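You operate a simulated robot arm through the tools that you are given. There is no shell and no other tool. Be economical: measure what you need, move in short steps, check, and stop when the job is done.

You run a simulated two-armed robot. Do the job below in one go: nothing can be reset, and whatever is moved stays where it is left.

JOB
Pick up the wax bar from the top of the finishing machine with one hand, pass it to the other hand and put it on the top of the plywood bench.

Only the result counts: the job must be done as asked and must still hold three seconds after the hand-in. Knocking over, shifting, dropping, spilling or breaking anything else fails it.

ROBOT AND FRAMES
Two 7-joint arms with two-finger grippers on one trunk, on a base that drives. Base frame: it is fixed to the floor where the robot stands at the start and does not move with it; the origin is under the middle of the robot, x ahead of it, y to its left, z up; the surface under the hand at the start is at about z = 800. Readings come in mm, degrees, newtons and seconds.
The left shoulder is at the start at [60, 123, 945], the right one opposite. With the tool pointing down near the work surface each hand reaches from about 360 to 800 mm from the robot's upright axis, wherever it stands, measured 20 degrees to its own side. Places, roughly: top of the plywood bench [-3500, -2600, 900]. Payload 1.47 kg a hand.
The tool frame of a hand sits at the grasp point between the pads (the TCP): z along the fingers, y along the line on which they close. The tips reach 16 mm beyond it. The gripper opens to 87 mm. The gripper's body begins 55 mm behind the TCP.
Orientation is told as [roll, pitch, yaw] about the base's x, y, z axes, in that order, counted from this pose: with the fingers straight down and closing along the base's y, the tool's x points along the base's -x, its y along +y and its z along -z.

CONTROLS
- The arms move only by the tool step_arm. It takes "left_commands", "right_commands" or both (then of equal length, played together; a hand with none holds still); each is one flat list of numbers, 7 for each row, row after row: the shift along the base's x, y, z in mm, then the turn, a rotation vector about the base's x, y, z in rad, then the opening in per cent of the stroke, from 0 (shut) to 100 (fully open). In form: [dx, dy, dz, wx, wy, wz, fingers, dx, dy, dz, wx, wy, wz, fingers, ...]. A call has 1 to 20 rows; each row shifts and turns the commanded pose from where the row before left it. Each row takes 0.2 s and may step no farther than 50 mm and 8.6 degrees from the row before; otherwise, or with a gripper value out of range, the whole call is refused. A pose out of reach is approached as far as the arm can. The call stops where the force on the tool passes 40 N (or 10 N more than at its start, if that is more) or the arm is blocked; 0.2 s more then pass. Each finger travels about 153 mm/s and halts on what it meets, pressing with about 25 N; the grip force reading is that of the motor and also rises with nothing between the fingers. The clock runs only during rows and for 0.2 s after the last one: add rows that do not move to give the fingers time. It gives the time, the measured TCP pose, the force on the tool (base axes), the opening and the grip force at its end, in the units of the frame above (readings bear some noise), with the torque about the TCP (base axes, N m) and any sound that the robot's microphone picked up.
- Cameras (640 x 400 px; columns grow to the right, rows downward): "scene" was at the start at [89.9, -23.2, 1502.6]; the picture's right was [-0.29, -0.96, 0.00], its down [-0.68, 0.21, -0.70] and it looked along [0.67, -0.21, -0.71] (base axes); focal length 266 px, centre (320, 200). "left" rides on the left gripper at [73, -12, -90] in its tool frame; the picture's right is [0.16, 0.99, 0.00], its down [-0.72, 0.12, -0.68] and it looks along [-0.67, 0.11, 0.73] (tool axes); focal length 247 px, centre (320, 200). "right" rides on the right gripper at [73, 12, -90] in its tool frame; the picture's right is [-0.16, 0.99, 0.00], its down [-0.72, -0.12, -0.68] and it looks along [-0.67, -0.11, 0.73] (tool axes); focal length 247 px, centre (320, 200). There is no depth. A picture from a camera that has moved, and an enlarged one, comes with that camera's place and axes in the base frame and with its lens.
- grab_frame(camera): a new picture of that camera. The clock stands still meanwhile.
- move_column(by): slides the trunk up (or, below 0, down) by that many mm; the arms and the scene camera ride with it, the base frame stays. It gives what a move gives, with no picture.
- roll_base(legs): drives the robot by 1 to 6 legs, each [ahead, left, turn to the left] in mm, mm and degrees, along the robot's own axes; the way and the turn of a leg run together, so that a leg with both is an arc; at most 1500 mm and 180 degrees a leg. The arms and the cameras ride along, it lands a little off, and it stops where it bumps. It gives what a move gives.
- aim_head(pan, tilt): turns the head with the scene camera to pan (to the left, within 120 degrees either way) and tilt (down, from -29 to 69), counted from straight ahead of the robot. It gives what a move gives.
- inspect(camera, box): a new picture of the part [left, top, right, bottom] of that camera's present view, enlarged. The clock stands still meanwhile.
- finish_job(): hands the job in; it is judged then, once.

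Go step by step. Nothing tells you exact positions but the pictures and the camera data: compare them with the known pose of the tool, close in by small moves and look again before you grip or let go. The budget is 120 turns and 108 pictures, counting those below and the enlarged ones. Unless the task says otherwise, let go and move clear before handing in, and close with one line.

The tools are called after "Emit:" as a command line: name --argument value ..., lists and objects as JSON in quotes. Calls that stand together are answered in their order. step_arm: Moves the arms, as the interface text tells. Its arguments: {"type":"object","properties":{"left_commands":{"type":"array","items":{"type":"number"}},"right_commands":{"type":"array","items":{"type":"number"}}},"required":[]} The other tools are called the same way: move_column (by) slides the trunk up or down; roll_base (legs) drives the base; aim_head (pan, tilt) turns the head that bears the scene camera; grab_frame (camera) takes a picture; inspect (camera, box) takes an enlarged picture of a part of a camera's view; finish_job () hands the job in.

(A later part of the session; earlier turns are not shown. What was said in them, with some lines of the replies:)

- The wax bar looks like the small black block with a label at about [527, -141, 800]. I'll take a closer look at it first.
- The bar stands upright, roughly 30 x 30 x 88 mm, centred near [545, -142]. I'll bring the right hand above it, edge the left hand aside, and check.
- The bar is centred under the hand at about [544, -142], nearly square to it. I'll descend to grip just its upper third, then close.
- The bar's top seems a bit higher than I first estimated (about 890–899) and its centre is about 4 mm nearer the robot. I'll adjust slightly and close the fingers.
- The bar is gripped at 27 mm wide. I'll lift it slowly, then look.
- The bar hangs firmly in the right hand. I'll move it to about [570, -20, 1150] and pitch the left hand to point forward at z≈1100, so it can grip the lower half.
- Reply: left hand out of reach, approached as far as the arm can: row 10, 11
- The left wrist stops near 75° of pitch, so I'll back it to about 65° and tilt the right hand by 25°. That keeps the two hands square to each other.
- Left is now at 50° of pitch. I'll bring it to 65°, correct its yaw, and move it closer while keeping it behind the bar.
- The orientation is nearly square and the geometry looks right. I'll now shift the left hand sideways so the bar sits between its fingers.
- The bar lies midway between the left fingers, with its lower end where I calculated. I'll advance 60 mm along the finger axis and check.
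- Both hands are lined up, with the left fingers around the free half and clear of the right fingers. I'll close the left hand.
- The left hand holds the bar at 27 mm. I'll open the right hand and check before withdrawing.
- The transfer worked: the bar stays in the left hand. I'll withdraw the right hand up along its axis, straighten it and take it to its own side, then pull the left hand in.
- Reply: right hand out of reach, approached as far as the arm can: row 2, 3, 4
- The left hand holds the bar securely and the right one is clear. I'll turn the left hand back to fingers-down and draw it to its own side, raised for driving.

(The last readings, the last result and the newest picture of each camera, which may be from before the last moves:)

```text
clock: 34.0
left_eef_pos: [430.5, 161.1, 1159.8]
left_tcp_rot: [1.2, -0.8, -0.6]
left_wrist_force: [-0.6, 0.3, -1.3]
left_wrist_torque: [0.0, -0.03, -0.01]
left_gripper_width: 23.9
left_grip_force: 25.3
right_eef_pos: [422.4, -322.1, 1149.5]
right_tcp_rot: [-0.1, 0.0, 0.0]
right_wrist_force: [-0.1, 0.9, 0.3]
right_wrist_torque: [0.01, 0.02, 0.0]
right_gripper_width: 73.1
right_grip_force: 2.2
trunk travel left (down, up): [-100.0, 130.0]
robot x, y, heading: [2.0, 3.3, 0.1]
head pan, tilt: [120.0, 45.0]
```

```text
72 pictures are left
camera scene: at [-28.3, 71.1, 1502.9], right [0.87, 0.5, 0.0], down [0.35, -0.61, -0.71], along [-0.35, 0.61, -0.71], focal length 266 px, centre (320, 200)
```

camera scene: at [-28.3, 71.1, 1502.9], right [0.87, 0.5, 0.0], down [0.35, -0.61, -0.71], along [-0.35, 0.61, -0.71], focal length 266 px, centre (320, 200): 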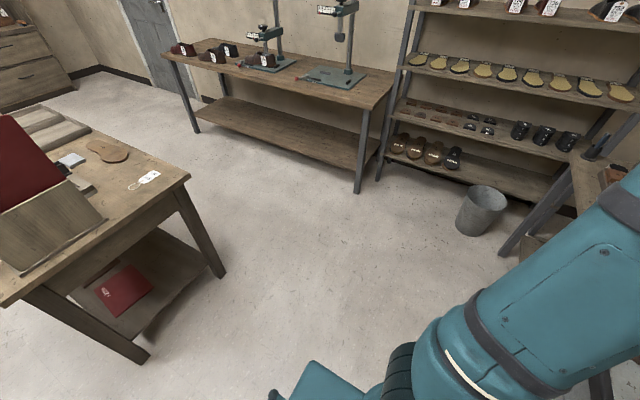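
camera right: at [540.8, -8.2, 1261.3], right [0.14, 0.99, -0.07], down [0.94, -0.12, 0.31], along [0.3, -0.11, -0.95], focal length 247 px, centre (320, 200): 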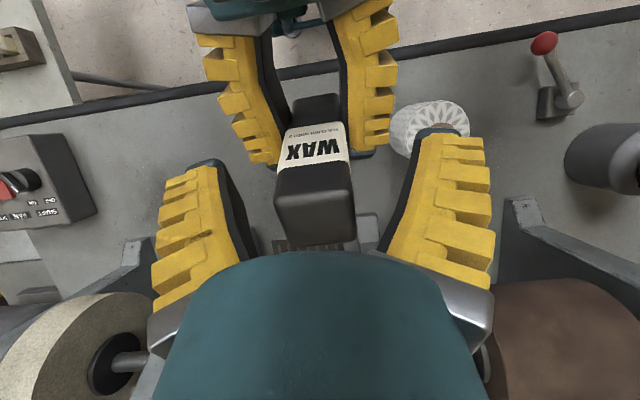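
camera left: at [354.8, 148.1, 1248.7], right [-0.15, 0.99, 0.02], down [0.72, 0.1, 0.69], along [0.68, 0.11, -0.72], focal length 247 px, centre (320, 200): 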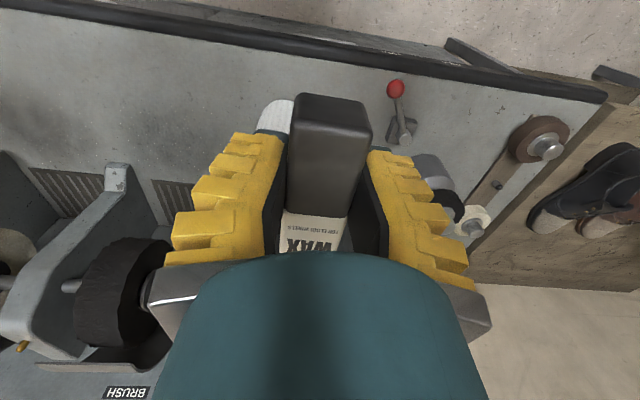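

The bar is firmly held and the route is clear enough to plan: folding table to my right rear, work table behind, and the plywood bench's front edge near y≈-2200 for x from -2800 to -4400. I want a look at my own footprint before driving.

Emit:
aim_head --pan -120 --tilt 69

Emit:
grab_frame --camera "scene"

Emit:
aim_head --pan -90 --tilt 60

Emit:
grab_frame --camera "scene"

```text
clock: 37.4
left_eef_pos: [430.9, 160.9, 1160.6]
left_tcp_rot: [1.0, -0.8, -0.7]
left_wrist_force: [-0.5, -0.8, -0.9]
left_wrist_torque: [-0.01, 0.0, 0.0]
left_gripper_width: 23.4
left_grip_force: 24.9
right_eef_pos: [422.8, -323.0, 1150.4]
right_tcp_rot: [0.0, 0.0, 0.0]
right_wrist_force: [-1.3, 0.2, -0.6]
right_wrist_torque: [0.01, 0.01, 0.0]
right_gripper_width: 73.4
right_grip_force: 2.6
trunk travel left (down, up): [-100.0, 130.0]
robot x, y, heading: [0.9, 2.1, 0.1]
head pan, tilt: [-120.0, 68.8]
```

```text
71 pictures are left
camera scene: at [-15.6, -47.8, 1474.0], right [-0.87, 0.5, 0.0], down [0.47, 0.81, -0.36], along [-0.18, -0.31, -0.93], focal length 266 px, centre (320, 200)
```

scene: 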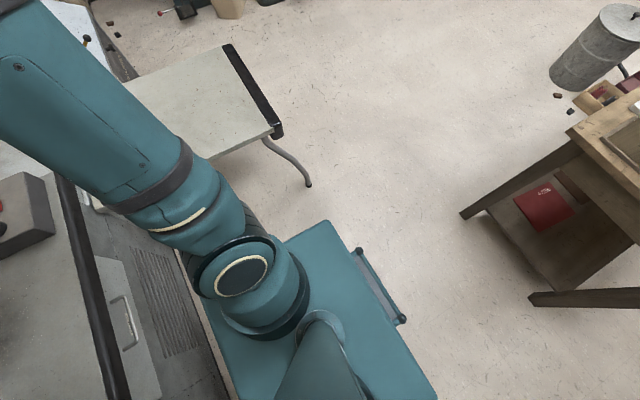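

```text
clock: 38.3
left_eef_pos: [430.4, 160.9, 1159.1]
left_tcp_rot: [1.1, -0.8, -0.6]
left_wrist_force: [-0.3, 0.5, -1.1]
left_wrist_torque: [-0.02, 0.02, -0.04]
left_gripper_width: 23.5
left_grip_force: 25.0
right_eef_pos: [421.8, -323.4, 1149.2]
right_tcp_rot: [0.0, 0.0, 0.0]
right_wrist_force: [0.4, 0.4, 0.0]
right_wrist_torque: [-0.01, 0.01, 0.02]
right_gripper_width: 73.4
right_grip_force: 3.0
trunk travel left (down, up): [-100.0, 130.0]
robot x, y, heading: [-1.7, 2.7, 0.2]
head pan, tilt: [-90.0, 60.0]
```

```text
70 pictures are left
camera scene: at [12.3, -66.0, 1483.4], right [-1.0, 0.0, 0.0], down [0.0, 0.87, -0.5], along [0.0, -0.5, -0.87], focal length 266 px, centre (320, 200)
```

scene: 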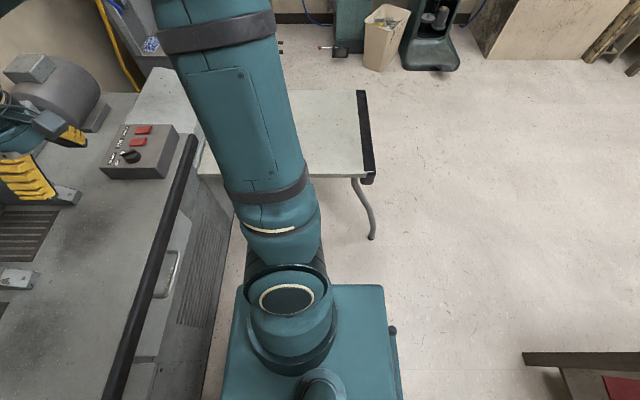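

My base is roughly 660 mm square. The gap between the folding table's foot (-285, -665) and the work table's corner (-950, -60) is about 900 mm, so I'll back off, turn to -132° and drive squarely through its middle.

Emit:
roll_base --legs '[[-280, 0, 0], [0, 0, -132]]'

Emit:
aim_head --pan 0 --tilt 45

Emit:
grab_frame --camera "scene"

Emit:
grab_frame --camera "left"

```text
clock: 45.7
left_eef_pos: [-443.3, -429.7, 1159.1]
left_tcp_rot: [1.0, -0.7, -131.9]
left_wrist_force: [-0.1, -0.1, -0.1]
left_wrist_torque: [-0.01, -0.01, 0.02]
left_gripper_width: 23.2
left_grip_force: 25.1
right_eef_pos: [-800.2, -104.6, 1150.1]
right_tcp_rot: [-0.1, 0.0, -131.3]
right_wrist_force: [0.0, 0.1, -0.3]
right_wrist_torque: [-0.01, 0.0, -0.01]
right_gripper_width: 73.1
right_grip_force: 2.8
trunk travel left (down, up): [-100.0, 130.0]
robot x, y, heading: [-277.7, 0.8, -131.3]
head pan, tilt: [-90.0, 60.0]
```

```text
clock: 47.4
left_eef_pos: [-443.7, -429.3, 1159.7]
left_tcp_rot: [1.0, -0.7, -131.9]
left_wrist_force: [-0.6, 0.5, -1.0]
left_wrist_torque: [0.0, -0.01, 0.01]
left_gripper_width: 23.8
left_grip_force: 25.4
right_eef_pos: [-801.3, -103.3, 1150.1]
right_tcp_rot: [0.0, -0.1, -131.3]
right_wrist_force: [0.4, -0.1, -0.4]
right_wrist_torque: [0.01, 0.0, -0.01]
right_gripper_width: 73.1
right_grip_force: 2.9
trunk travel left (down, up): [-100.0, 130.0]
robot x, y, heading: [-282.5, 0.2, -131.4]
head pan, tilt: [0.0, 45.0]
```

```text
69 pictures are left
camera scene: at [-337.5, -68.2, 1502.9], right [-0.75, 0.66, 0.0], down [0.47, 0.53, -0.71], along [-0.47, -0.53, -0.71], focal length 266 px, centre (320, 200)
```

scene: 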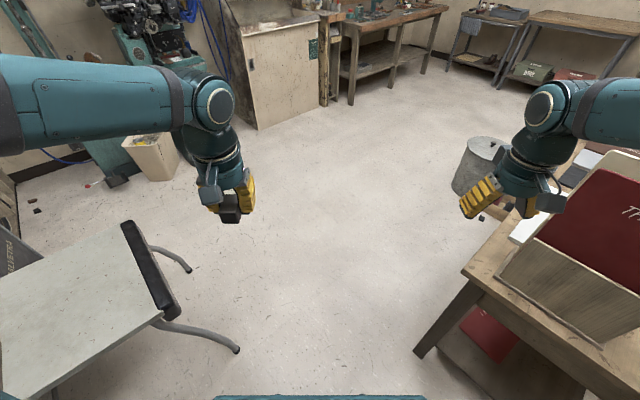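

```text
68 pictures are left
camera left: at [-405.6, -364.1, 1248.3], right [0.84, -0.54, 0.02], down [-0.4, -0.6, 0.69], along [-0.36, -0.59, -0.72], focal length 247 px, centre (320, 200)
```

left: 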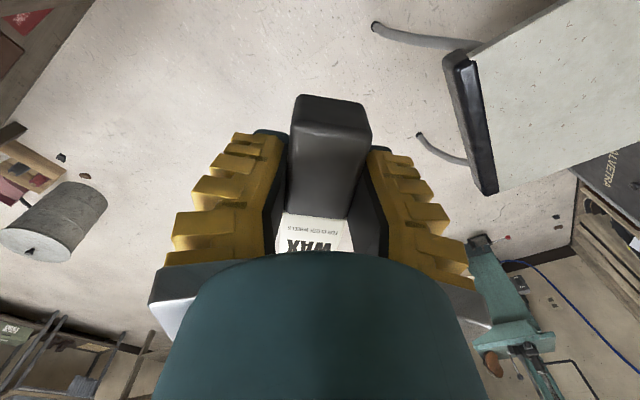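

I'm lined up with the middle of the gap with about 90 mm or more on each side. I'll drive straight through.

Emit:
roll_base --legs '[[1400, 0, 0]]'

Emit:
aim_head --pan -20 --tilt 30

Emit:
grab_frame --camera "scene"

```text
clock: 54.3
left_eef_pos: [-1370.2, -1483.3, 1158.9]
left_tcp_rot: [1.2, -0.8, -132.0]
left_wrist_force: [-1.6, -0.5, -1.3]
left_wrist_torque: [0.05, -0.04, 0.02]
left_gripper_width: 23.5
left_grip_force: 25.0
right_eef_pos: [-1726.7, -1156.8, 1150.8]
right_tcp_rot: [0.0, 0.0, -131.3]
right_wrist_force: [0.4, -0.2, -0.6]
right_wrist_torque: [0.01, 0.01, 0.01]
right_gripper_width: 73.1
right_grip_force: 2.3
trunk travel left (down, up): [-100.0, 130.0]
robot x, y, heading: [-1208.4, -1055.5, -131.2]
head pan, tilt: [0.0, 45.0]
```

```text
clock: 55.2
left_eef_pos: [-1370.4, -1481.9, 1159.8]
left_tcp_rot: [1.1, -0.9, -131.9]
left_wrist_force: [-0.3, -0.2, -0.6]
left_wrist_torque: [0.02, -0.01, 0.03]
left_gripper_width: 24.0
left_grip_force: 25.1
right_eef_pos: [-1726.6, -1157.2, 1151.1]
right_tcp_rot: [0.0, 0.0, -131.2]
right_wrist_force: [-0.2, -0.6, -0.1]
right_wrist_torque: [-0.01, 0.02, 0.02]
right_gripper_width: 73.3
right_grip_force: 2.3
trunk travel left (down, up): [-100.0, 130.0]
robot x, y, heading: [-1206.8, -1051.8, -131.3]
head pan, tilt: [-20.0, 30.0]
```

```text
67 pictures are left
camera scene: at [-1289.2, -1103.9, 1525.4], right [-0.48, 0.88, 0.0], down [0.44, 0.24, -0.87], along [-0.76, -0.42, -0.5], focal length 266 px, centre (320, 200)
```

scene: 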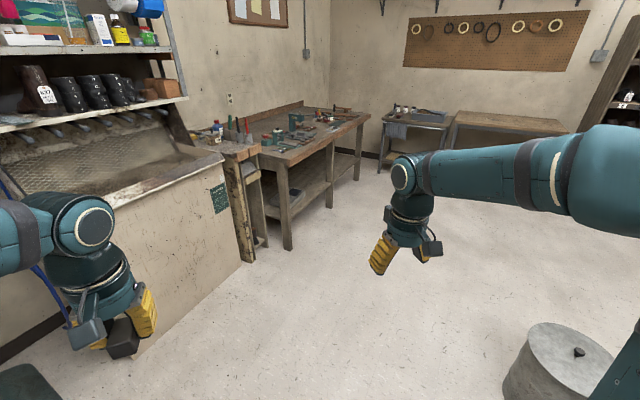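

The path to the plywood bench is open; its front legs start near x=-2740. I'll turn and drive to about [-3290, -1500], then face the bench.

Emit:
roll_base --legs '[[0, 0, -36.7], [1450, 0, 0], [690, 0, 0], [0, 0, 78]]'

Emit:
aim_head --pan 0 --tilt 35

Emit:
grab_frame --camera "scene"

```text
clock: 70.8
left_eef_pos: [-3128.8, -1932.3, 1159.6]
left_tcp_rot: [1.1, -0.8, -90.1]
left_wrist_force: [0.0, -0.1, -1.0]
left_wrist_torque: [0.04, 0.02, 0.03]
left_gripper_width: 23.5
left_grip_force: 25.3
right_eef_pos: [-3611.0, -1927.3, 1148.5]
right_tcp_rot: [0.0, 0.1, -89.8]
right_wrist_force: [0.4, -1.2, -0.3]
right_wrist_torque: [0.04, 0.01, 0.02]
right_gripper_width: 73.1
right_grip_force: 2.4
trunk travel left (down, up): [-100.0, 130.0]
robot x, y, heading: [-3286.7, -1501.4, -89.7]
head pan, tilt: [-20.0, 30.0]
```

```text
clock: 71.7
left_eef_pos: [-3127.9, -1933.0, 1159.5]
left_tcp_rot: [1.1, -0.7, -90.2]
left_wrist_force: [0.1, 0.1, -0.5]
left_wrist_torque: [0.05, 0.01, 0.0]
left_gripper_width: 23.7
left_grip_force: 24.7
right_eef_pos: [-3611.7, -1927.4, 1149.7]
right_tcp_rot: [0.0, 0.0, -89.7]
right_wrist_force: [0.2, -0.3, -0.2]
right_wrist_torque: [0.01, -0.04, 0.02]
right_gripper_width: 73.0
right_grip_force: 2.5
trunk travel left (down, up): [-100.0, 130.0]
robot x, y, heading: [-3293.0, -1502.3, -90.2]
head pan, tilt: [0.0, 35.0]
```

```text
66 pictures are left
camera scene: at [-3287.2, -1600.4, 1517.7], right [-1.0, -0.01, 0.0], down [0.0, 0.57, -0.82], along [0.0, -0.82, -0.57], focal length 266 px, centre (320, 200)
```

scene: 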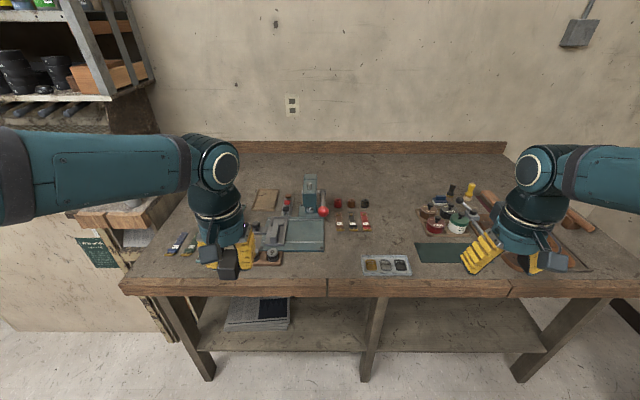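

The bench is in front of me with its front edge near y≈-2090 and some tools on it. I'll check the free strip between the press plate and the tray before choosing a spot.

Emit:
inspect --camera "scene" --box '[250, 180, 430, 290]'

Emit:
inspect --camera "scene" --box '[110, 160, 330, 300]'

```text
3.56 times, centred on (340, 235) of scene
camera zoom: at [-3287.2, -1600.4, 1517.7], right [-1.0, -0.01, 0.0], down [0.0, 0.57, -0.82], along [0.0, -0.82, -0.57], focal length 944 px, centre (249, 76)
```

zoom: 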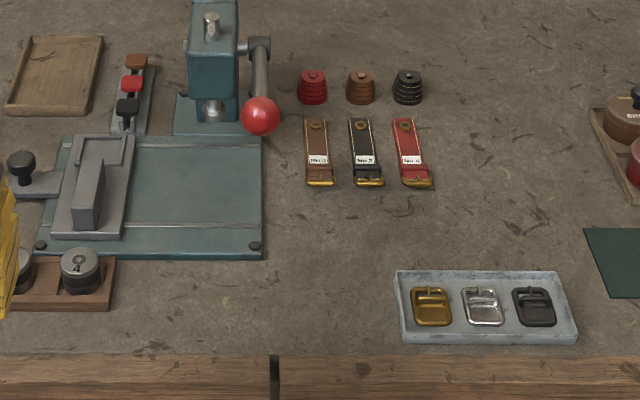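

```text
2.86 times, centred on (220, 230) of scene
camera zoom: at [-3287.2, -1600.4, 1517.7], right [-1.0, -0.01, 0.0], down [0.0, 0.57, -0.82], along [0.0, -0.82, -0.57], focal length 759 px, centre (606, 114)
```

zoom: 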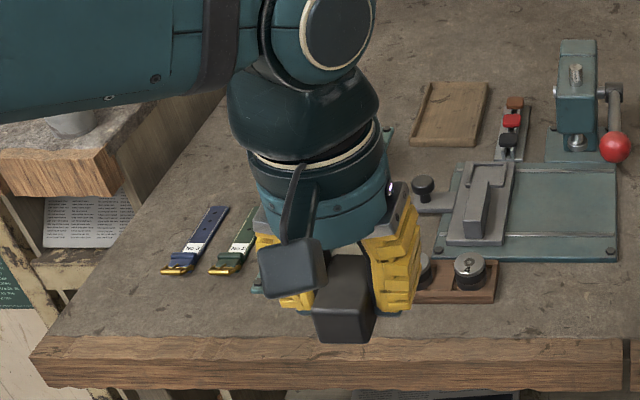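

The strip between the press plate and the buckle tray is clear, about 120 mm wide and 190 mm deep, centred near [-3359, -2197]. I'll raise the trunk 100 mm and shift the base so this spot is well within the left hand's reach.

Emit:
move_column --by 100

Emit:
roll_base --legs '[[120, -269, 0]]'

Emit:
aim_head --pan 20 --tilt 50

Emit:
grab_frame --camera "scene"

Emit:
grab_frame --camera "left"

```text
clock: 73.0
left_eef_pos: [-3127.6, -1933.0, 1260.0]
left_tcp_rot: [1.1, -0.8, -90.2]
left_wrist_force: [0.0, 0.8, -1.7]
left_wrist_torque: [0.01, -0.02, -0.01]
left_gripper_width: 23.6
left_grip_force: 24.9
right_eef_pos: [-3610.3, -1928.1, 1249.9]
right_tcp_rot: [0.0, 0.0, -89.7]
right_wrist_force: [-0.6, -0.2, 0.1]
right_wrist_torque: [-0.03, -0.02, -0.02]
right_gripper_width: 73.0
right_grip_force: 2.5
trunk travel left (down, up): [-200.0, 30.0]
robot x, y, heading: [-3288.6, -1503.0, -89.8]
head pan, tilt: [0.0, 35.0]
```

```text
clock: 75.9
left_eef_pos: [-3396.5, -2054.3, 1260.3]
left_tcp_rot: [1.1, -0.8, -90.3]
left_wrist_force: [-1.0, 0.4, -0.4]
left_wrist_torque: [0.01, 0.02, 0.0]
left_gripper_width: 23.4
left_grip_force: 24.6
right_eef_pos: [-3880.0, -2047.8, 1250.5]
right_tcp_rot: [-0.1, 0.0, -89.7]
right_wrist_force: [0.1, 0.5, 0.0]
right_wrist_torque: [0.01, 0.0, 0.0]
right_gripper_width: 73.1
right_grip_force: 2.4
trunk travel left (down, up): [-200.0, 30.0]
robot x, y, heading: [-3556.5, -1626.8, -89.8]
head pan, tilt: [0.0, 35.0]
```

```text
clock: 76.8
left_eef_pos: [-3395.9, -2055.0, 1258.6]
left_tcp_rot: [1.1, -0.8, -90.3]
left_wrist_force: [0.2, -0.1, -0.4]
left_wrist_torque: [0.0, -0.02, -0.03]
left_gripper_width: 23.7
left_grip_force: 25.2
right_eef_pos: [-3877.2, -2048.3, 1249.2]
right_tcp_rot: [0.0, 0.0, -89.8]
right_wrist_force: [-0.4, -0.1, 0.7]
right_wrist_torque: [-0.04, 0.01, -0.01]
right_gripper_width: 73.2
right_grip_force: 2.5
trunk travel left (down, up): [-200.0, 30.0]
robot x, y, heading: [-3557.2, -1624.2, -89.7]
head pan, tilt: [20.0, 50.0]
```

```text
63 pictures are left
camera scene: at [-3528.0, -1706.1, 1596.0], right [-0.94, -0.34, 0.0], down [-0.26, 0.72, -0.64], along [0.22, -0.6, -0.77], focal length 266 px, centre (320, 200)
```

scene: 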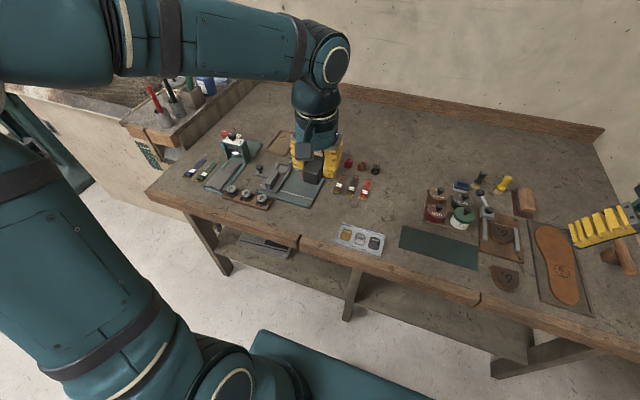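

```text
62 pictures are left
camera left: at [-3409.9, -1979.3, 1348.3], right [0.99, 0.15, 0.02], down [0.1, -0.71, 0.69], along [0.12, -0.68, -0.72], focal length 247 px, centre (320, 200)
```

left: 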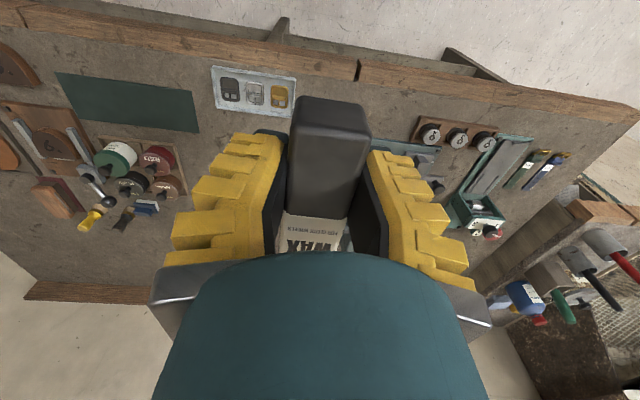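

The spot checks out from this view too. I'll move the left hand over it at a safe height, lower to z≈1000, and look.

Emit:
step_arm --left_commands '[11, -42, 0, 0, 0, 0, 0, 11, -42, 0, 0, 0, 0, 0, 11, -43, 0, 0, 0, 0, 0, 0, 0, -45, 0, 0, 0, 0, 0, 0, -45, 0, 0, 0, 0, 0, 0, -45, 0, 0, 0, 0, 0, 0, -45, 0, 0, 0, 0, 0, 0, -45, 0, 0, 0, 0, 0, 0, -34, 0, 0, 0, 0, 0, 0, 0, 0, 0, 0, 0]'

Emit:
grab_frame --camera "left"

Emit:
inspect --camera "scene" --box '[220, 130, 400, 270]'

```text
clock: 79.0
left_eef_pos: [-3363.2, -2180.5, 999.1]
left_tcp_rot: [1.1, -0.7, -90.4]
left_wrist_force: [-0.4, -0.2, -1.5]
left_wrist_torque: [0.02, 0.0, -0.03]
left_gripper_width: 23.6
left_grip_force: 25.0
right_eef_pos: [-3877.8, -2047.1, 1249.5]
right_tcp_rot: [0.0, 0.0, -89.8]
right_wrist_force: [-0.4, -0.6, 0.0]
right_wrist_torque: [-0.04, 0.01, 0.01]
right_gripper_width: 73.2
right_grip_force: 2.6
trunk travel left (down, up): [-200.0, 30.0]
robot x, y, heading: [-3554.8, -1627.2, -89.5]
head pan, tilt: [20.0, 50.0]
```

```text
61 pictures are left
camera left: at [-3376.9, -2106.2, 1088.0], right [0.99, 0.15, 0.02], down [0.1, -0.71, 0.69], along [0.12, -0.68, -0.72], focal length 247 px, centre (320, 200)
```

left: 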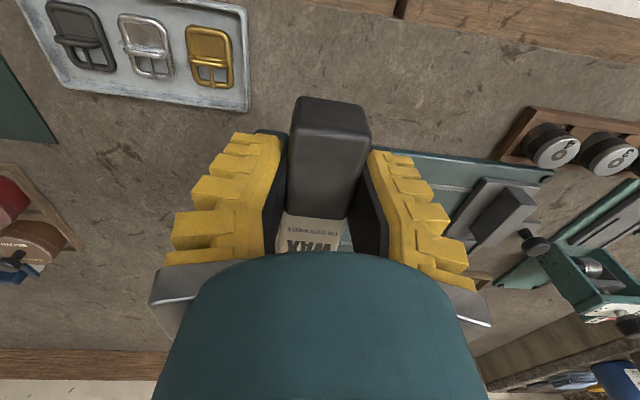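

```text
2.86 times, centred on (310, 200) of scene
camera zoom: at [-3528.1, -1705.8, 1596.0], right [-0.94, -0.35, 0.0], down [-0.26, 0.72, -0.64], along [0.22, -0.6, -0.77], focal length 759 px, centre (349, 200)
```

zoom: 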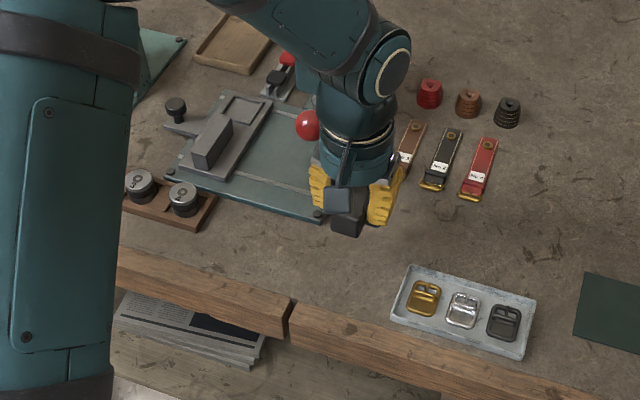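

The hand is centred over the gap, with about 50 mm to the plate and to the tray. I'll lower to z≈930 and then creep.

Emit:
step_arm --left_commands '[0, 0, -25, 0, 0, 0, 0, 0, 0, -25, 0, 0, 0, 0, 0, 0, -16, 0, 0, 0, 0, 0, 0, 0, 0, 0, 0, 0]'

Emit:
grab_frame --camera "left"

Emit:
inspect --camera "scene" --box '[260, 150, 380, 250]'

```text
clock: 80.0
left_eef_pos: [-3361.5, -2181.4, 936.0]
left_tcp_rot: [1.1, -0.8, -90.2]
left_wrist_force: [0.0, -0.7, -1.0]
left_wrist_torque: [-0.03, 0.0, -0.02]
left_gripper_width: 23.4
left_grip_force: 24.4
right_eef_pos: [-3878.0, -2047.6, 1249.7]
right_tcp_rot: [0.0, 0.0, -89.8]
right_wrist_force: [-0.1, 0.1, 0.6]
right_wrist_torque: [0.0, -0.01, 0.01]
right_gripper_width: 73.0
right_grip_force: 2.5
trunk travel left (down, up): [-200.0, 30.0]
robot x, y, heading: [-3557.1, -1622.9, -89.8]
head pan, tilt: [20.0, 50.0]
```

```text
59 pictures are left
camera left: at [-3376.4, -2107.0, 1023.5], right [0.99, 0.15, 0.02], down [0.1, -0.71, 0.69], along [0.12, -0.68, -0.72], focal length 247 px, centre (320, 200)
```

left: 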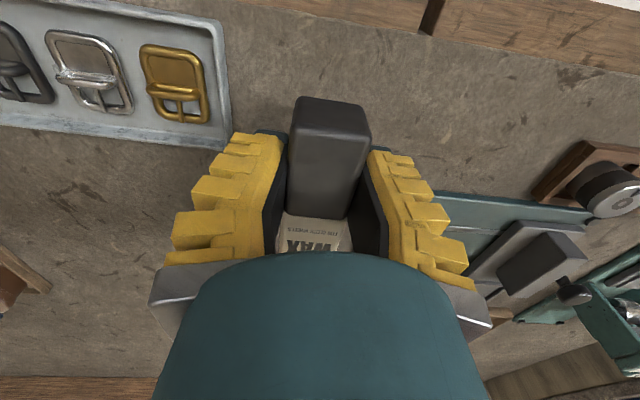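

```text
4.00 times, centred on (320, 200) of scene
camera zoom: at [-3528.0, -1706.0, 1596.0], right [-0.94, -0.35, 0.0], down [-0.26, 0.72, -0.64], along [0.22, -0.6, -0.77], focal length 1062 px, centre (320, 200)
```

zoom: 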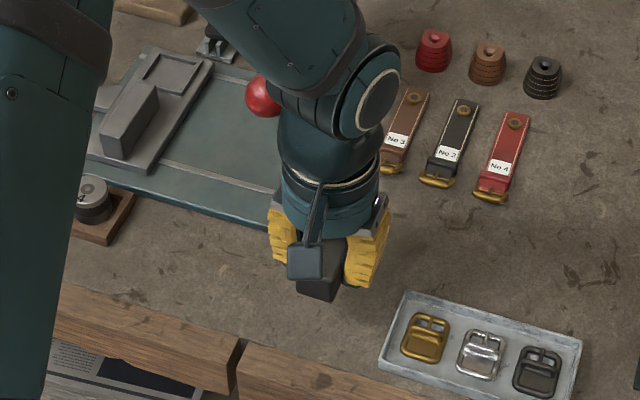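

The left finger would open quite close to the tray's corner, so I'll shift 20 mm deeper and 6 mm away from the plate before creeping down.

Emit:
step_arm --left_commands '[-6, -20, 0, 0, 0, 0, 0, 0, 0, -5, 0, 0, 0, 0, 0, 0, -4, 0, 0, 0, 0, 0, 0, 0, 0, 0, 0, 0]'

Emit:
grab_frame --camera "left"

Emit:
inspect --camera "scene" --box '[280, 170, 360, 230]'

```text
clock: 81.0
left_eef_pos: [-3369.3, -2202.3, 926.9]
left_tcp_rot: [1.1, -0.8, -90.3]
left_wrist_force: [-0.4, -0.6, -1.8]
left_wrist_torque: [-0.01, -0.02, 0.02]
left_gripper_width: 23.6
left_grip_force: 25.0
right_eef_pos: [-3878.5, -2048.6, 1251.0]
right_tcp_rot: [0.0, -0.1, -89.9]
right_wrist_force: [-1.2, -0.9, 0.0]
right_wrist_torque: [0.01, 0.03, 0.0]
right_gripper_width: 73.2
right_grip_force: 2.9
trunk travel left (down, up): [-200.0, 30.0]
robot x, y, heading: [-3557.8, -1624.7, -89.8]
head pan, tilt: [20.0, 50.0]
```

```text
57 pictures are left
camera left: at [-3382.8, -2126.6, 1014.6], right [0.99, 0.15, 0.02], down [0.1, -0.71, 0.69], along [0.12, -0.68, -0.72], focal length 247 px, centre (320, 200)
```

left: 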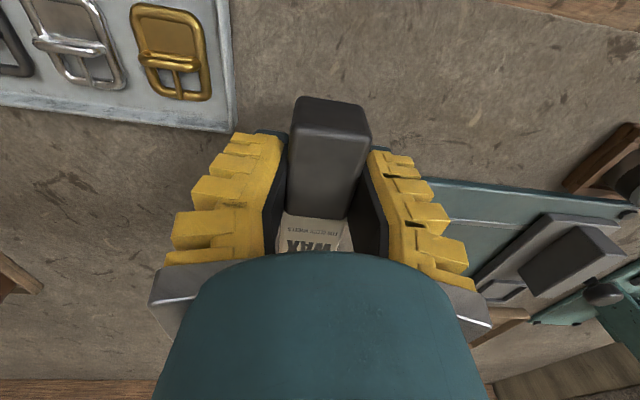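

```text
6.67 times, centred on (320, 200) of scene
camera zoom: at [-3528.0, -1706.0, 1596.0], right [-0.94, -0.35, 0.0], down [-0.26, 0.72, -0.64], along [0.22, -0.6, -0.77], focal length 1771 px, centre (320, 200)
```

zoom: 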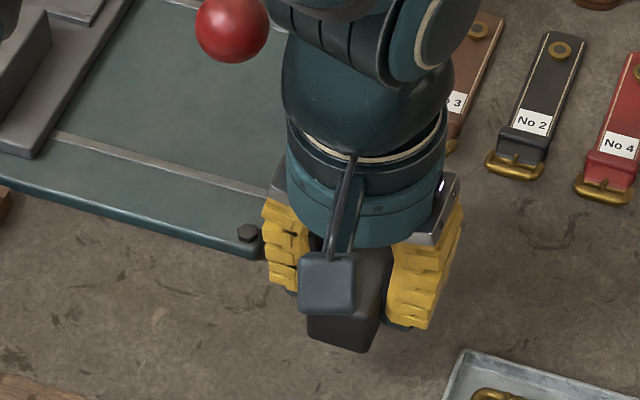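

Clearances are good on both sides, and there is no contact yet at z≈927. I'll creep down a few millimetres at a time.

Emit:
step_arm --left_commands '[0, 0, -3, 0, 0, 0, 0, 0, 0, -2, 0, 0, 0, 0, 0, 0, -2, 0, 0, 0, 0, 0, 0, 0, 0, 0, 0, 0]'

```text
clock: 82.0
left_eef_pos: [-3368.9, -2200.9, 918.9]
left_tcp_rot: [1.1, -0.8, -90.3]
left_wrist_force: [0.3, -0.6, -0.3]
left_wrist_torque: [0.01, 0.0, 0.01]
left_gripper_width: 23.6
left_grip_force: 25.1
right_eef_pos: [-3878.6, -2047.6, 1249.7]
right_tcp_rot: [0.1, -0.1, -89.8]
right_wrist_force: [0.5, -0.3, -0.5]
right_wrist_torque: [0.02, 0.02, 0.01]
right_gripper_width: 73.2
right_grip_force: 2.3
trunk travel left (down, up): [-200.0, 30.0]
robot x, y, heading: [-3555.7, -1624.0, -89.7]
head pan, tilt: [20.0, 50.0]
```

Emit:
step_arm --left_commands '[0, 0, -1.5, 0, 0, 0, 0, 0, 0, -1.5, 0, 0, 0, 0, 0, 0, 0, 0, 0, 0, 0]'

Emit:
inspect --camera "left" --box '[220, 70, 460, 250]'

Emit:
inspect --camera "scene" --box '[290, 190, 350, 230]'

```text
clock: 82.8
left_eef_pos: [-3366.8, -2202.5, 915.4]
left_tcp_rot: [1.1, -0.8, -90.3]
left_wrist_force: [-0.2, -0.4, 0.3]
left_wrist_torque: [0.03, -0.02, 0.01]
left_gripper_width: 23.4
left_grip_force: 25.0
right_eef_pos: [-3878.3, -2048.1, 1249.3]
right_tcp_rot: [0.0, 0.0, -89.9]
right_wrist_force: [0.1, 0.2, -1.0]
right_wrist_torque: [0.01, 0.0, -0.03]
right_gripper_width: 73.2
right_grip_force: 2.4
trunk travel left (down, up): [-200.0, 30.0]
robot x, y, heading: [-3556.7, -1625.6, -89.7]
head pan, tilt: [20.0, 50.0]
```

```text
2.22 times, centred on (340, 160) of left
camera zoom: at [-3382.9, -2126.5, 1004.4], right [0.99, 0.15, 0.02], down [0.1, -0.71, 0.69], along [0.12, -0.68, -0.72], focal length 549 px, centre (276, 289)
```

zoom: 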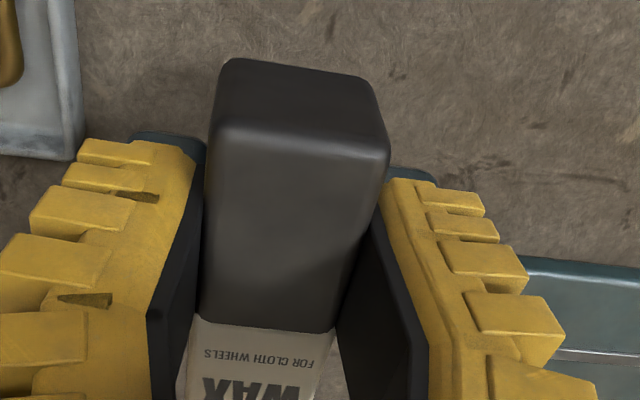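

```text
10.00 times, centred on (320, 210) of scene
camera zoom: at [-3528.1, -1706.2, 1596.0], right [-0.94, -0.35, 0.0], down [-0.26, 0.72, -0.64], along [0.22, -0.6, -0.77], focal length 2656 px, centre (320, 100)
```

zoom: 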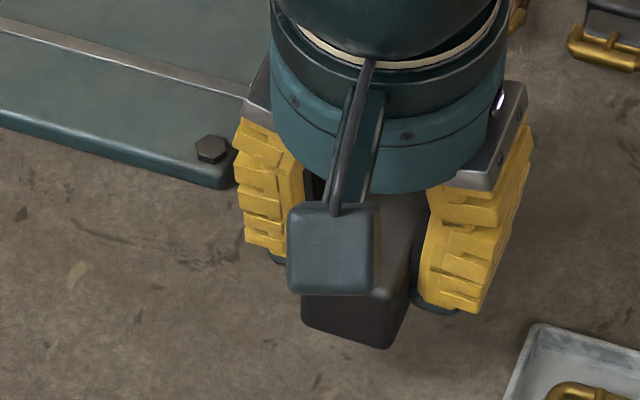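

Still no contact at z≈915.5, so I'll keep creeping down.

Emit:
step_arm --left_commands '[0, 0, -1.5, 0, 0, 0, 0, 0, 0, -1.5, 0, 0, 0, 0, 0, 0, 0, 0, 0, 0, 0]'

```text
clock: 83.6
left_eef_pos: [-3369.0, -2201.7, 913.5]
left_tcp_rot: [1.1, -0.8, -90.3]
left_wrist_force: [-0.8, -0.6, -1.0]
left_wrist_torque: [0.03, 0.02, 0.04]
left_gripper_width: 23.4
left_grip_force: 24.7
right_eef_pos: [-3877.6, -2047.7, 1249.8]
right_tcp_rot: [0.0, 0.0, -89.9]
right_wrist_force: [-0.4, -0.2, -1.1]
right_wrist_torque: [-0.03, 0.01, -0.02]
right_gripper_width: 73.0
right_grip_force: 2.6
trunk travel left (down, up): [-200.0, 30.0]
robot x, y, heading: [-3556.2, -1624.0, -89.7]
head pan, tilt: [20.0, 50.0]
```

Emit:
step_arm --left_commands '[0, 0, -1.5, 0, 0, 0, 0, 0, 0, -1.5, 0, 0, 0, 0, 0, 0, 0, 0, 0, 0, 0]'

```text
clock: 84.4
left_eef_pos: [-3368.7, -2201.0, 908.7]
left_tcp_rot: [1.1, -0.8, -90.3]
left_wrist_force: [-1.2, 0.0, -0.9]
left_wrist_torque: [0.04, 0.03, 0.02]
left_gripper_width: 23.7
left_grip_force: 25.8
right_eef_pos: [-3878.4, -2048.5, 1249.8]
right_tcp_rot: [-0.1, 0.0, -89.8]
right_wrist_force: [-0.1, 0.0, 0.3]
right_wrist_torque: [0.01, 0.01, -0.02]
right_gripper_width: 73.4
right_grip_force: 2.1
trunk travel left (down, up): [-200.0, 30.0]
robot x, y, heading: [-3557.0, -1623.2, -89.7]
head pan, tilt: [20.0, 50.0]
```

Emit:
step_arm --left_commands '[0, 0, -1.5, 0, 0, 0, 0, 0, 0, -1.5, 0, 0, 0, 0, 0, 0, 0, 0, 0, 0, 0]'

Emit:
inspect --camera "left" --box '[220, 70, 460, 250]'

```text
clock: 85.2
left_eef_pos: [-3369.9, -2202.5, 906.7]
left_tcp_rot: [1.1, -0.7, -90.4]
left_wrist_force: [0.2, -0.6, -2.1]
left_wrist_torque: [0.01, -0.01, 0.02]
left_gripper_width: 23.5
left_grip_force: 24.7
right_eef_pos: [-3878.0, -2047.7, 1250.2]
right_tcp_rot: [0.1, 0.1, -89.8]
right_wrist_force: [-0.9, -0.6, -0.3]
right_wrist_torque: [0.01, 0.02, 0.01]
right_gripper_width: 73.2
right_grip_force: 2.6
trunk travel left (down, up): [-200.0, 30.0]
robot x, y, heading: [-3559.1, -1624.2, -89.8]
head pan, tilt: [20.0, 50.0]
```

```text
2.22 times, centred on (340, 160) of left
camera zoom: at [-3383.1, -2126.9, 995.1], right [0.99, 0.15, 0.02], down [0.1, -0.71, 0.69], along [0.12, -0.68, -0.72], focal length 549 px, centre (276, 289)
```

zoom: 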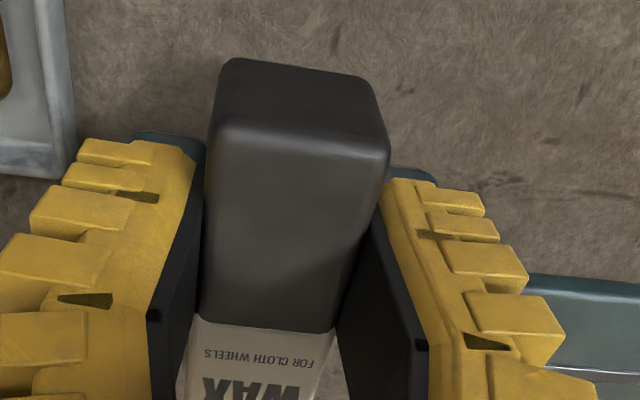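

By parallax the bench surface seems to be somewhat below 890, so I'll continue the slow descent.

Emit:
step_arm --left_commands '[0, 0, -1.5, 0, 0, 0, 0, 0, 0, -1.5, 0, 0, 0, 0, 0, 0, -1, 0, 0, 0, 0, 0, 0, 0, 0, 0, 0, 0]'

```text
clock: 86.2
left_eef_pos: [-3368.6, -2201.5, 904.3]
left_tcp_rot: [1.0, -0.9, -90.2]
left_wrist_force: [0.6, 0.2, -0.8]
left_wrist_torque: [0.04, -0.01, -0.02]
left_gripper_width: 23.6
left_grip_force: 25.0
right_eef_pos: [-3878.3, -2048.7, 1250.6]
right_tcp_rot: [0.0, 0.0, -89.8]
right_wrist_force: [-1.0, -0.2, 0.1]
right_wrist_torque: [0.01, -0.01, -0.01]
right_gripper_width: 73.3
right_grip_force: 2.5
trunk travel left (down, up): [-200.0, 30.0]
robot x, y, heading: [-3557.3, -1626.2, -89.7]
head pan, tilt: [20.0, 50.0]
```

Emit:
step_arm --left_commands '[0, 0, -1.5, 0, 0, 0, 0, 0, 0, -1.5, 0, 0, 0, 0, 0, 0, -1, 0, 0, 0, 0, 0, 0, 0, 0, 0, 0, 0]'

```text
clock: 87.2
left_eef_pos: [-3368.5, -2201.3, 898.3]
left_tcp_rot: [1.1, -0.8, -90.3]
left_wrist_force: [-0.1, -0.2, -0.9]
left_wrist_torque: [0.05, -0.01, -0.02]
left_gripper_width: 23.5
left_grip_force: 24.7
right_eef_pos: [-3878.6, -2048.2, 1249.2]
right_tcp_rot: [0.0, 0.0, -89.7]
right_wrist_force: [-0.7, 0.1, 1.0]
right_wrist_torque: [-0.01, -0.03, -0.02]
right_gripper_width: 73.1
right_grip_force: 2.5
trunk travel left (down, up): [-200.0, 30.0]
robot x, y, heading: [-3555.0, -1626.3, -89.7]
head pan, tilt: [20.0, 50.0]
```

Emit:
step_arm --left_commands '[0, 0, -1.5, 0, 0, 0, 0, 0, 0, -1.5, 0, 0, 0, 0, 0, 0, -1, 0, 0, 0, 0, 0, 0, 0, 0, 0, 0, 0]'

Emit:
grab_frame --camera "left"

Emit:
inspect --camera "scene" --box '[290, 190, 350, 230]'

```text
clock: 88.2
left_eef_pos: [-3368.0, -2201.5, 895.9]
left_tcp_rot: [1.1, -0.8, -90.4]
left_wrist_force: [-0.3, -0.6, -0.2]
left_wrist_torque: [0.03, -0.01, 0.03]
left_gripper_width: 23.8
left_grip_force: 24.9
right_eef_pos: [-3878.7, -2048.9, 1249.8]
right_tcp_rot: [0.0, 0.0, -89.8]
right_wrist_force: [0.4, -0.8, -1.1]
right_wrist_torque: [0.0, 0.0, 0.02]
right_gripper_width: 73.0
right_grip_force: 2.3
trunk travel left (down, up): [-200.0, 30.0]
robot x, y, heading: [-3557.5, -1624.7, -89.7]
head pan, tilt: [20.0, 50.0]
```

```text
52 pictures are left
camera left: at [-3382.9, -2126.4, 983.2], right [0.99, 0.15, 0.02], down [0.1, -0.72, 0.69], along [0.12, -0.68, -0.72], focal length 247 px, centre (320, 200)
```

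left: 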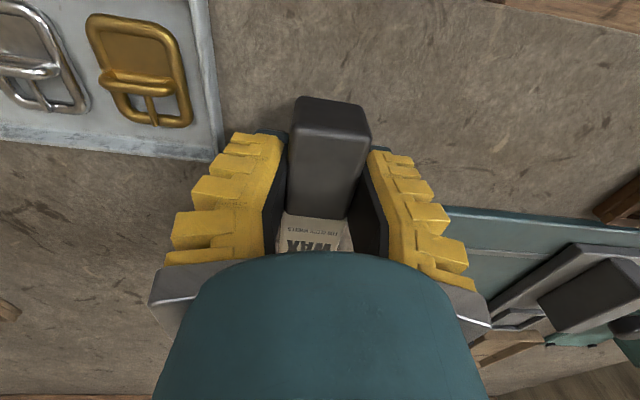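

```text
10.00 times, centred on (320, 210) of scene
camera zoom: at [-3528.1, -1706.2, 1596.0], right [-0.94, -0.35, 0.0], down [-0.26, 0.72, -0.64], along [0.22, -0.6, -0.77], focal length 2656 px, centre (320, 100)
```

zoom: 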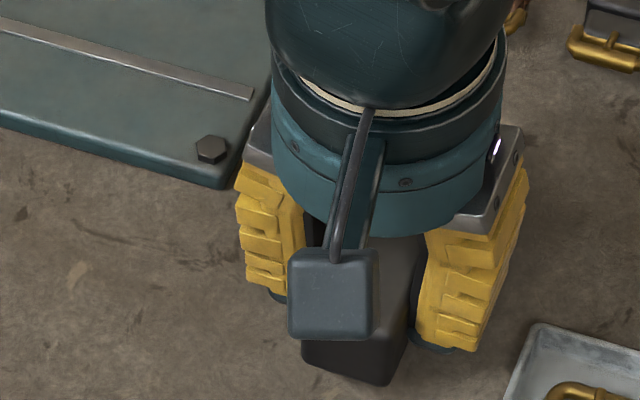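

Parallax now puts the tray rim at about z=883, so the bench is near 872. I'll shift 8 mm away from the tray and keep creeping.

Emit:
step_arm --left_commands '[8, 0, 0, 0, 0, 0, 0, 0, 0, -1.5, 0, 0, 0, 0, 0, 0, -1.5, 0, 0, 0, 0, 0, 0, 0, 0, 0, 0, 0]'

```text
clock: 89.2
left_eef_pos: [-3361.4, -2202.2, 891.9]
left_tcp_rot: [1.1, -0.8, -90.2]
left_wrist_force: [-0.4, 0.1, -0.7]
left_wrist_torque: [0.0, 0.02, 0.02]
left_gripper_width: 23.6
left_grip_force: 25.1
right_eef_pos: [-3878.7, -2048.3, 1250.2]
right_tcp_rot: [0.0, 0.1, -89.8]
right_wrist_force: [0.4, 0.1, 0.6]
right_wrist_torque: [0.03, -0.01, -0.01]
right_gripper_width: 73.2
right_grip_force: 2.6
trunk travel left (down, up): [-200.0, 30.0]
robot x, y, heading: [-3557.3, -1629.7, -90.0]
head pan, tilt: [20.0, 50.0]
```

Emit:
step_arm --left_commands '[0, 0, -1, 0, 0, 0, 0, 0, 0, -1, 0, 0, 0, 0, 0, 0, -1, 0, 0, 0, 0, 0, 0, 0, 0, 0, 0, 0]'

```text
clock: 90.2
left_eef_pos: [-3361.1, -2202.1, 888.8]
left_tcp_rot: [1.1, -0.8, -90.5]
left_wrist_force: [0.4, 0.9, -1.4]
left_wrist_torque: [0.02, 0.03, 0.04]
left_gripper_width: 23.6
left_grip_force: 25.2
right_eef_pos: [-3878.8, -2049.2, 1250.2]
right_tcp_rot: [0.0, 0.0, -89.8]
right_wrist_force: [-0.5, -0.3, -0.2]
right_wrist_torque: [-0.01, 0.03, -0.02]
right_gripper_width: 73.0
right_grip_force: 2.8
trunk travel left (down, up): [-200.0, 30.0]
robot x, y, heading: [-3557.6, -1624.4, -89.8]
head pan, tilt: [20.0, 50.0]
```

Emit:
step_arm --left_commands '[0, 0, -1, 0, 0, 0, 0, 0, 0, -1, 0, 0, 0, 0, 0, 0, 0, 0, 0, 0, 0]'

Emit:
inspect --camera "scene" --box '[290, 190, 350, 230]'

```text
clock: 91.0
left_eef_pos: [-3360.9, -2202.4, 886.6]
left_tcp_rot: [1.2, -0.8, -90.4]
left_wrist_force: [0.6, -0.1, -1.1]
left_wrist_torque: [0.07, 0.01, 0.03]
left_gripper_width: 23.7
left_grip_force: 24.8
right_eef_pos: [-3877.9, -2047.9, 1249.7]
right_tcp_rot: [-0.1, -0.1, -89.8]
right_wrist_force: [-0.2, -0.3, -0.1]
right_wrist_torque: [0.01, 0.01, -0.01]
right_gripper_width: 73.1
right_grip_force: 1.9
trunk travel left (down, up): [-200.0, 30.0]
robot x, y, heading: [-3557.8, -1622.1, -89.8]
head pan, tilt: [20.0, 50.0]
```

```text
10.00 times, centred on (320, 210) of scene
camera zoom: at [-3528.1, -1706.2, 1595.9], right [-0.94, -0.35, 0.0], down [-0.26, 0.72, -0.64], along [0.22, -0.6, -0.77], focal length 2656 px, centre (320, 100)
```

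zoom: 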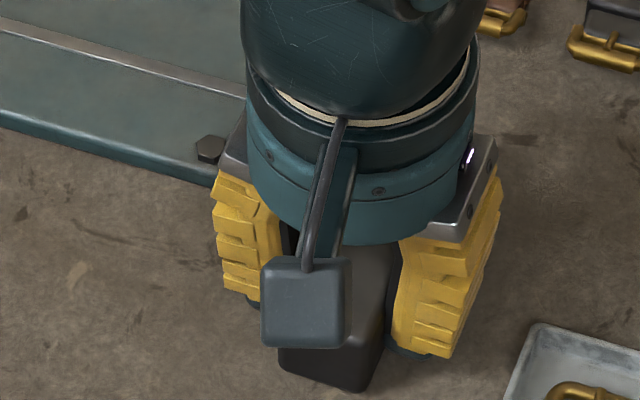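

Emit:
step_arm --left_commands '[0, 0, -1, 0, 0, 0, 0, 0, 0, -1, 0, 0, 0, 0, 0, 0, 0, 0, 0, 0, 0]'

```text
clock: 91.8
left_eef_pos: [-3360.7, -2201.1, 883.8]
left_tcp_rot: [1.1, -0.8, -90.2]
left_wrist_force: [0.2, 0.0, 1.0]
left_wrist_torque: [0.09, 0.03, 0.01]
left_gripper_width: 24.3
left_grip_force: 24.7
right_eef_pos: [-3878.5, -2047.7, 1249.3]
right_tcp_rot: [0.1, 0.0, -89.9]
right_wrist_force: [0.6, 0.1, 0.8]
right_wrist_torque: [0.0, 0.06, 0.03]
right_gripper_width: 73.2
right_grip_force: 2.6
trunk travel left (down, up): [-200.0, 30.0]
robot x, y, heading: [-3557.5, -1625.2, -89.9]
head pan, tilt: [20.0, 50.0]
```

A small torque suggests the near end of the bar is just touching the bench. One more millimetre at a time.

Emit:
step_arm --left_commands '[0, 0, -1, 0, 0, 0, 0, 0, 0, 0, 0, 0, 0, 0]'

Emit:
inspect --camera "left" --box '[220, 70, 460, 250]'

```text
clock: 92.4
left_eef_pos: [-3360.1, -2202.5, 884.7]
left_tcp_rot: [1.0, -0.8, -90.4]
left_wrist_force: [1.0, -2.1, 5.7]
left_wrist_torque: [0.19, 0.04, -0.02]
left_gripper_width: 25.6
left_grip_force: 24.5
right_eef_pos: [-3879.6, -2047.2, 1251.1]
right_tcp_rot: [0.0, -0.1, -89.8]
right_wrist_force: [0.4, 0.2, -0.5]
right_wrist_torque: [0.02, -0.01, 0.01]
right_gripper_width: 73.2
right_grip_force: 2.4
trunk travel left (down, up): [-200.0, 30.0]
robot x, y, heading: [-3552.6, -1624.3, -89.6]
head pan, tilt: [20.0, 50.0]
```

```text
2.22 times, centred on (340, 160) of left
camera zoom: at [-3374.8, -2126.3, 972.8], right [0.99, 0.15, 0.02], down [0.1, -0.71, 0.69], along [0.12, -0.68, -0.72], focal length 549 px, centre (276, 289)
```

zoom: 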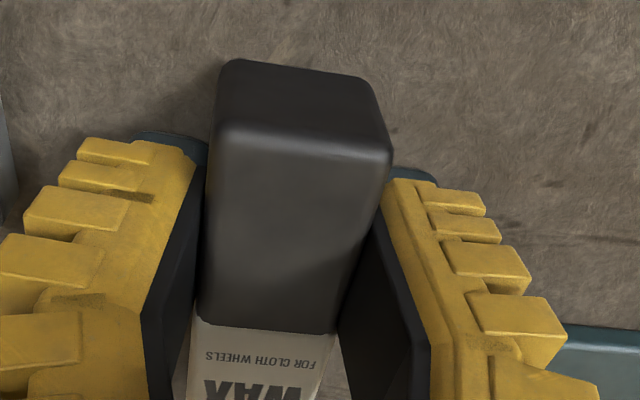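

The bar is in contact (about 6 N up). I'll open the fingers gently and only part of the way, so that they stay clear of the tray.

Emit:
step_arm --left_commands '[0, 0, 0, 0, 0, 0, 32, 0, 0, 0, 0, 0, 0, 38, 0, 0, 0, 0, 0, 0, 46, 0, 0, 0, 0, 0, 0, 50, 0, 0, 0, 0, 0, 0, 50]'

Emit:
inspect --camera "left" --box '[180, 50, 480, 270]'

Emit:
inspect --camera "scene" --box '[280, 180, 360, 240]'

```text
clock: 93.6
left_eef_pos: [-3360.8, -2201.9, 883.0]
left_tcp_rot: [1.1, -0.8, -90.2]
left_wrist_force: [0.4, 0.5, 0.1]
left_wrist_torque: [0.01, 0.01, 0.0]
left_gripper_width: 49.0
left_grip_force: 3.7
right_eef_pos: [-3878.0, -2049.3, 1250.7]
right_tcp_rot: [0.0, 0.0, -89.7]
right_wrist_force: [0.3, 0.4, 0.9]
right_wrist_torque: [-0.01, 0.05, 0.02]
right_gripper_width: 73.2
right_grip_force: 2.1
trunk travel left (down, up): [-200.0, 30.0]
robot x, y, heading: [-3559.9, -1627.4, -89.9]
head pan, tilt: [20.0, 50.0]
```

```text
1.82 times, centred on (330, 160) of left
camera zoom: at [-3374.8, -2126.2, 972.5], right [0.99, 0.15, 0.02], down [0.1, -0.71, 0.69], along [0.12, -0.68, -0.72], focal length 449 px, centre (302, 273)
```

zoom: 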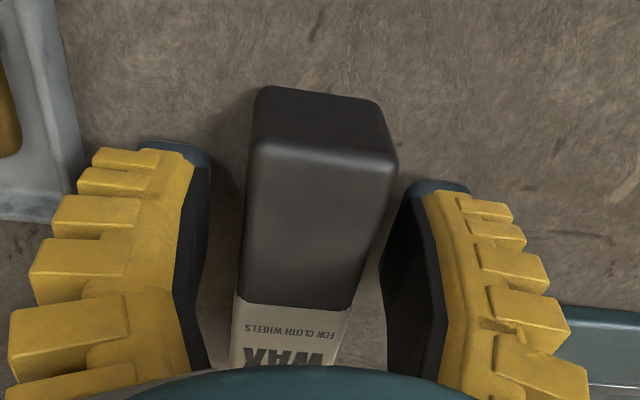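

```text
6.67 times, centred on (320, 210) of scene
camera zoom: at [-3528.1, -1706.1, 1596.0], right [-0.94, -0.35, 0.0], down [-0.26, 0.72, -0.64], along [0.22, -0.6, -0.77], focal length 1771 px, centre (320, 133)
```

zoom: 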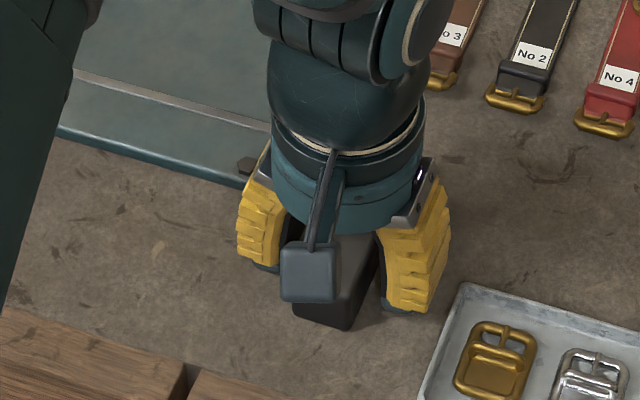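

The bar rests flat and free, with clear space on both sides of it. I'll lift the hand straight up and check.

Emit:
step_arm --left_commands '[0, 0, 10, 0, 0, 0, 50, 0, 0, 20, 0, 0, 0, 50, 0, 0, 40, 0, 0, 0, 50, 0, 0, 45, 0, 0, 0, 50, 0, 0, 45, 0, 0, 0, 50, 0, 0, 45, 0, 0, 0, 50, 0, 0, 45, 0, 0, 0, 50, 0, 40, 20, 0, 0, 0, 50, 0, 45, 0, 0, 0, 0, 50, 0, 40, 0, 0, 0, 0, 50, 0, 0, 0, 0, 0, 0, 50]'

Emit:
grab_frame --camera "left"

Emit:
grab_frame --camera "scene"

```text
clock: 96.0
left_eef_pos: [-3361.1, -2076.6, 1152.4]
left_tcp_rot: [1.3, -0.7, -90.4]
left_wrist_force: [0.0, 0.0, -0.7]
left_wrist_torque: [0.02, 0.02, -0.01]
left_gripper_width: 49.1
left_grip_force: 4.4
right_eef_pos: [-3878.8, -2048.7, 1248.5]
right_tcp_rot: [-0.1, -0.1, -89.8]
right_wrist_force: [0.6, 0.4, -0.4]
right_wrist_torque: [0.04, 0.01, 0.0]
right_gripper_width: 73.0
right_grip_force: 2.4
trunk travel left (down, up): [-200.0, 30.0]
robot x, y, heading: [-3560.5, -1625.6, -90.2]
head pan, tilt: [20.0, 50.0]
```

```text
46 pictures are left
camera left: at [-3375.0, -2002.4, 1241.1], right [0.99, 0.15, 0.02], down [0.1, -0.72, 0.69], along [0.12, -0.68, -0.72], focal length 247 px, centre (320, 200)
```

left: 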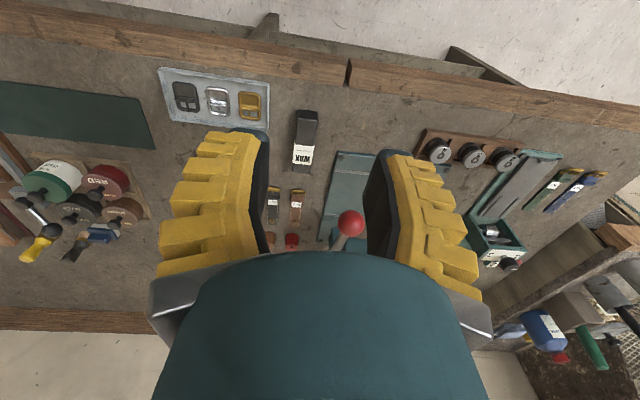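

```text
45 pictures are left
camera scene: at [-3528.4, -1707.4, 1595.9], right [-0.94, -0.35, 0.0], down [-0.26, 0.72, -0.64], along [0.22, -0.6, -0.77], focal length 266 px, centre (320, 200)
```

scene: 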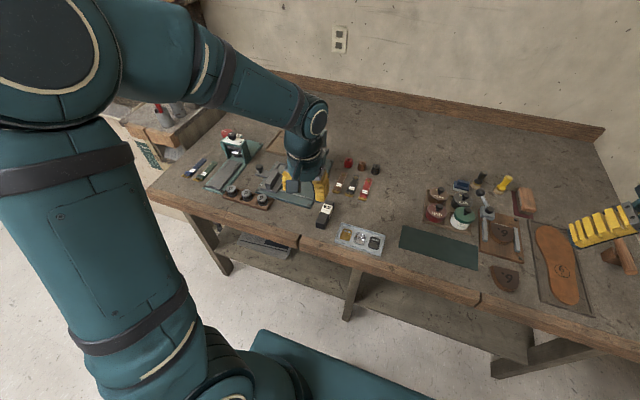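

The wax bar lies flat on the bench top between the press and the tray. Nothing else has been disturbed and the hand is clear, so I'm handing in.

Emit:
finish_job

```text
The job is handed in.
```

The right hand picked the wax bar up from the finishing machine and passed it to the left hand, which laid it on top of the plywood bench, with nothing else visibly disturbed.
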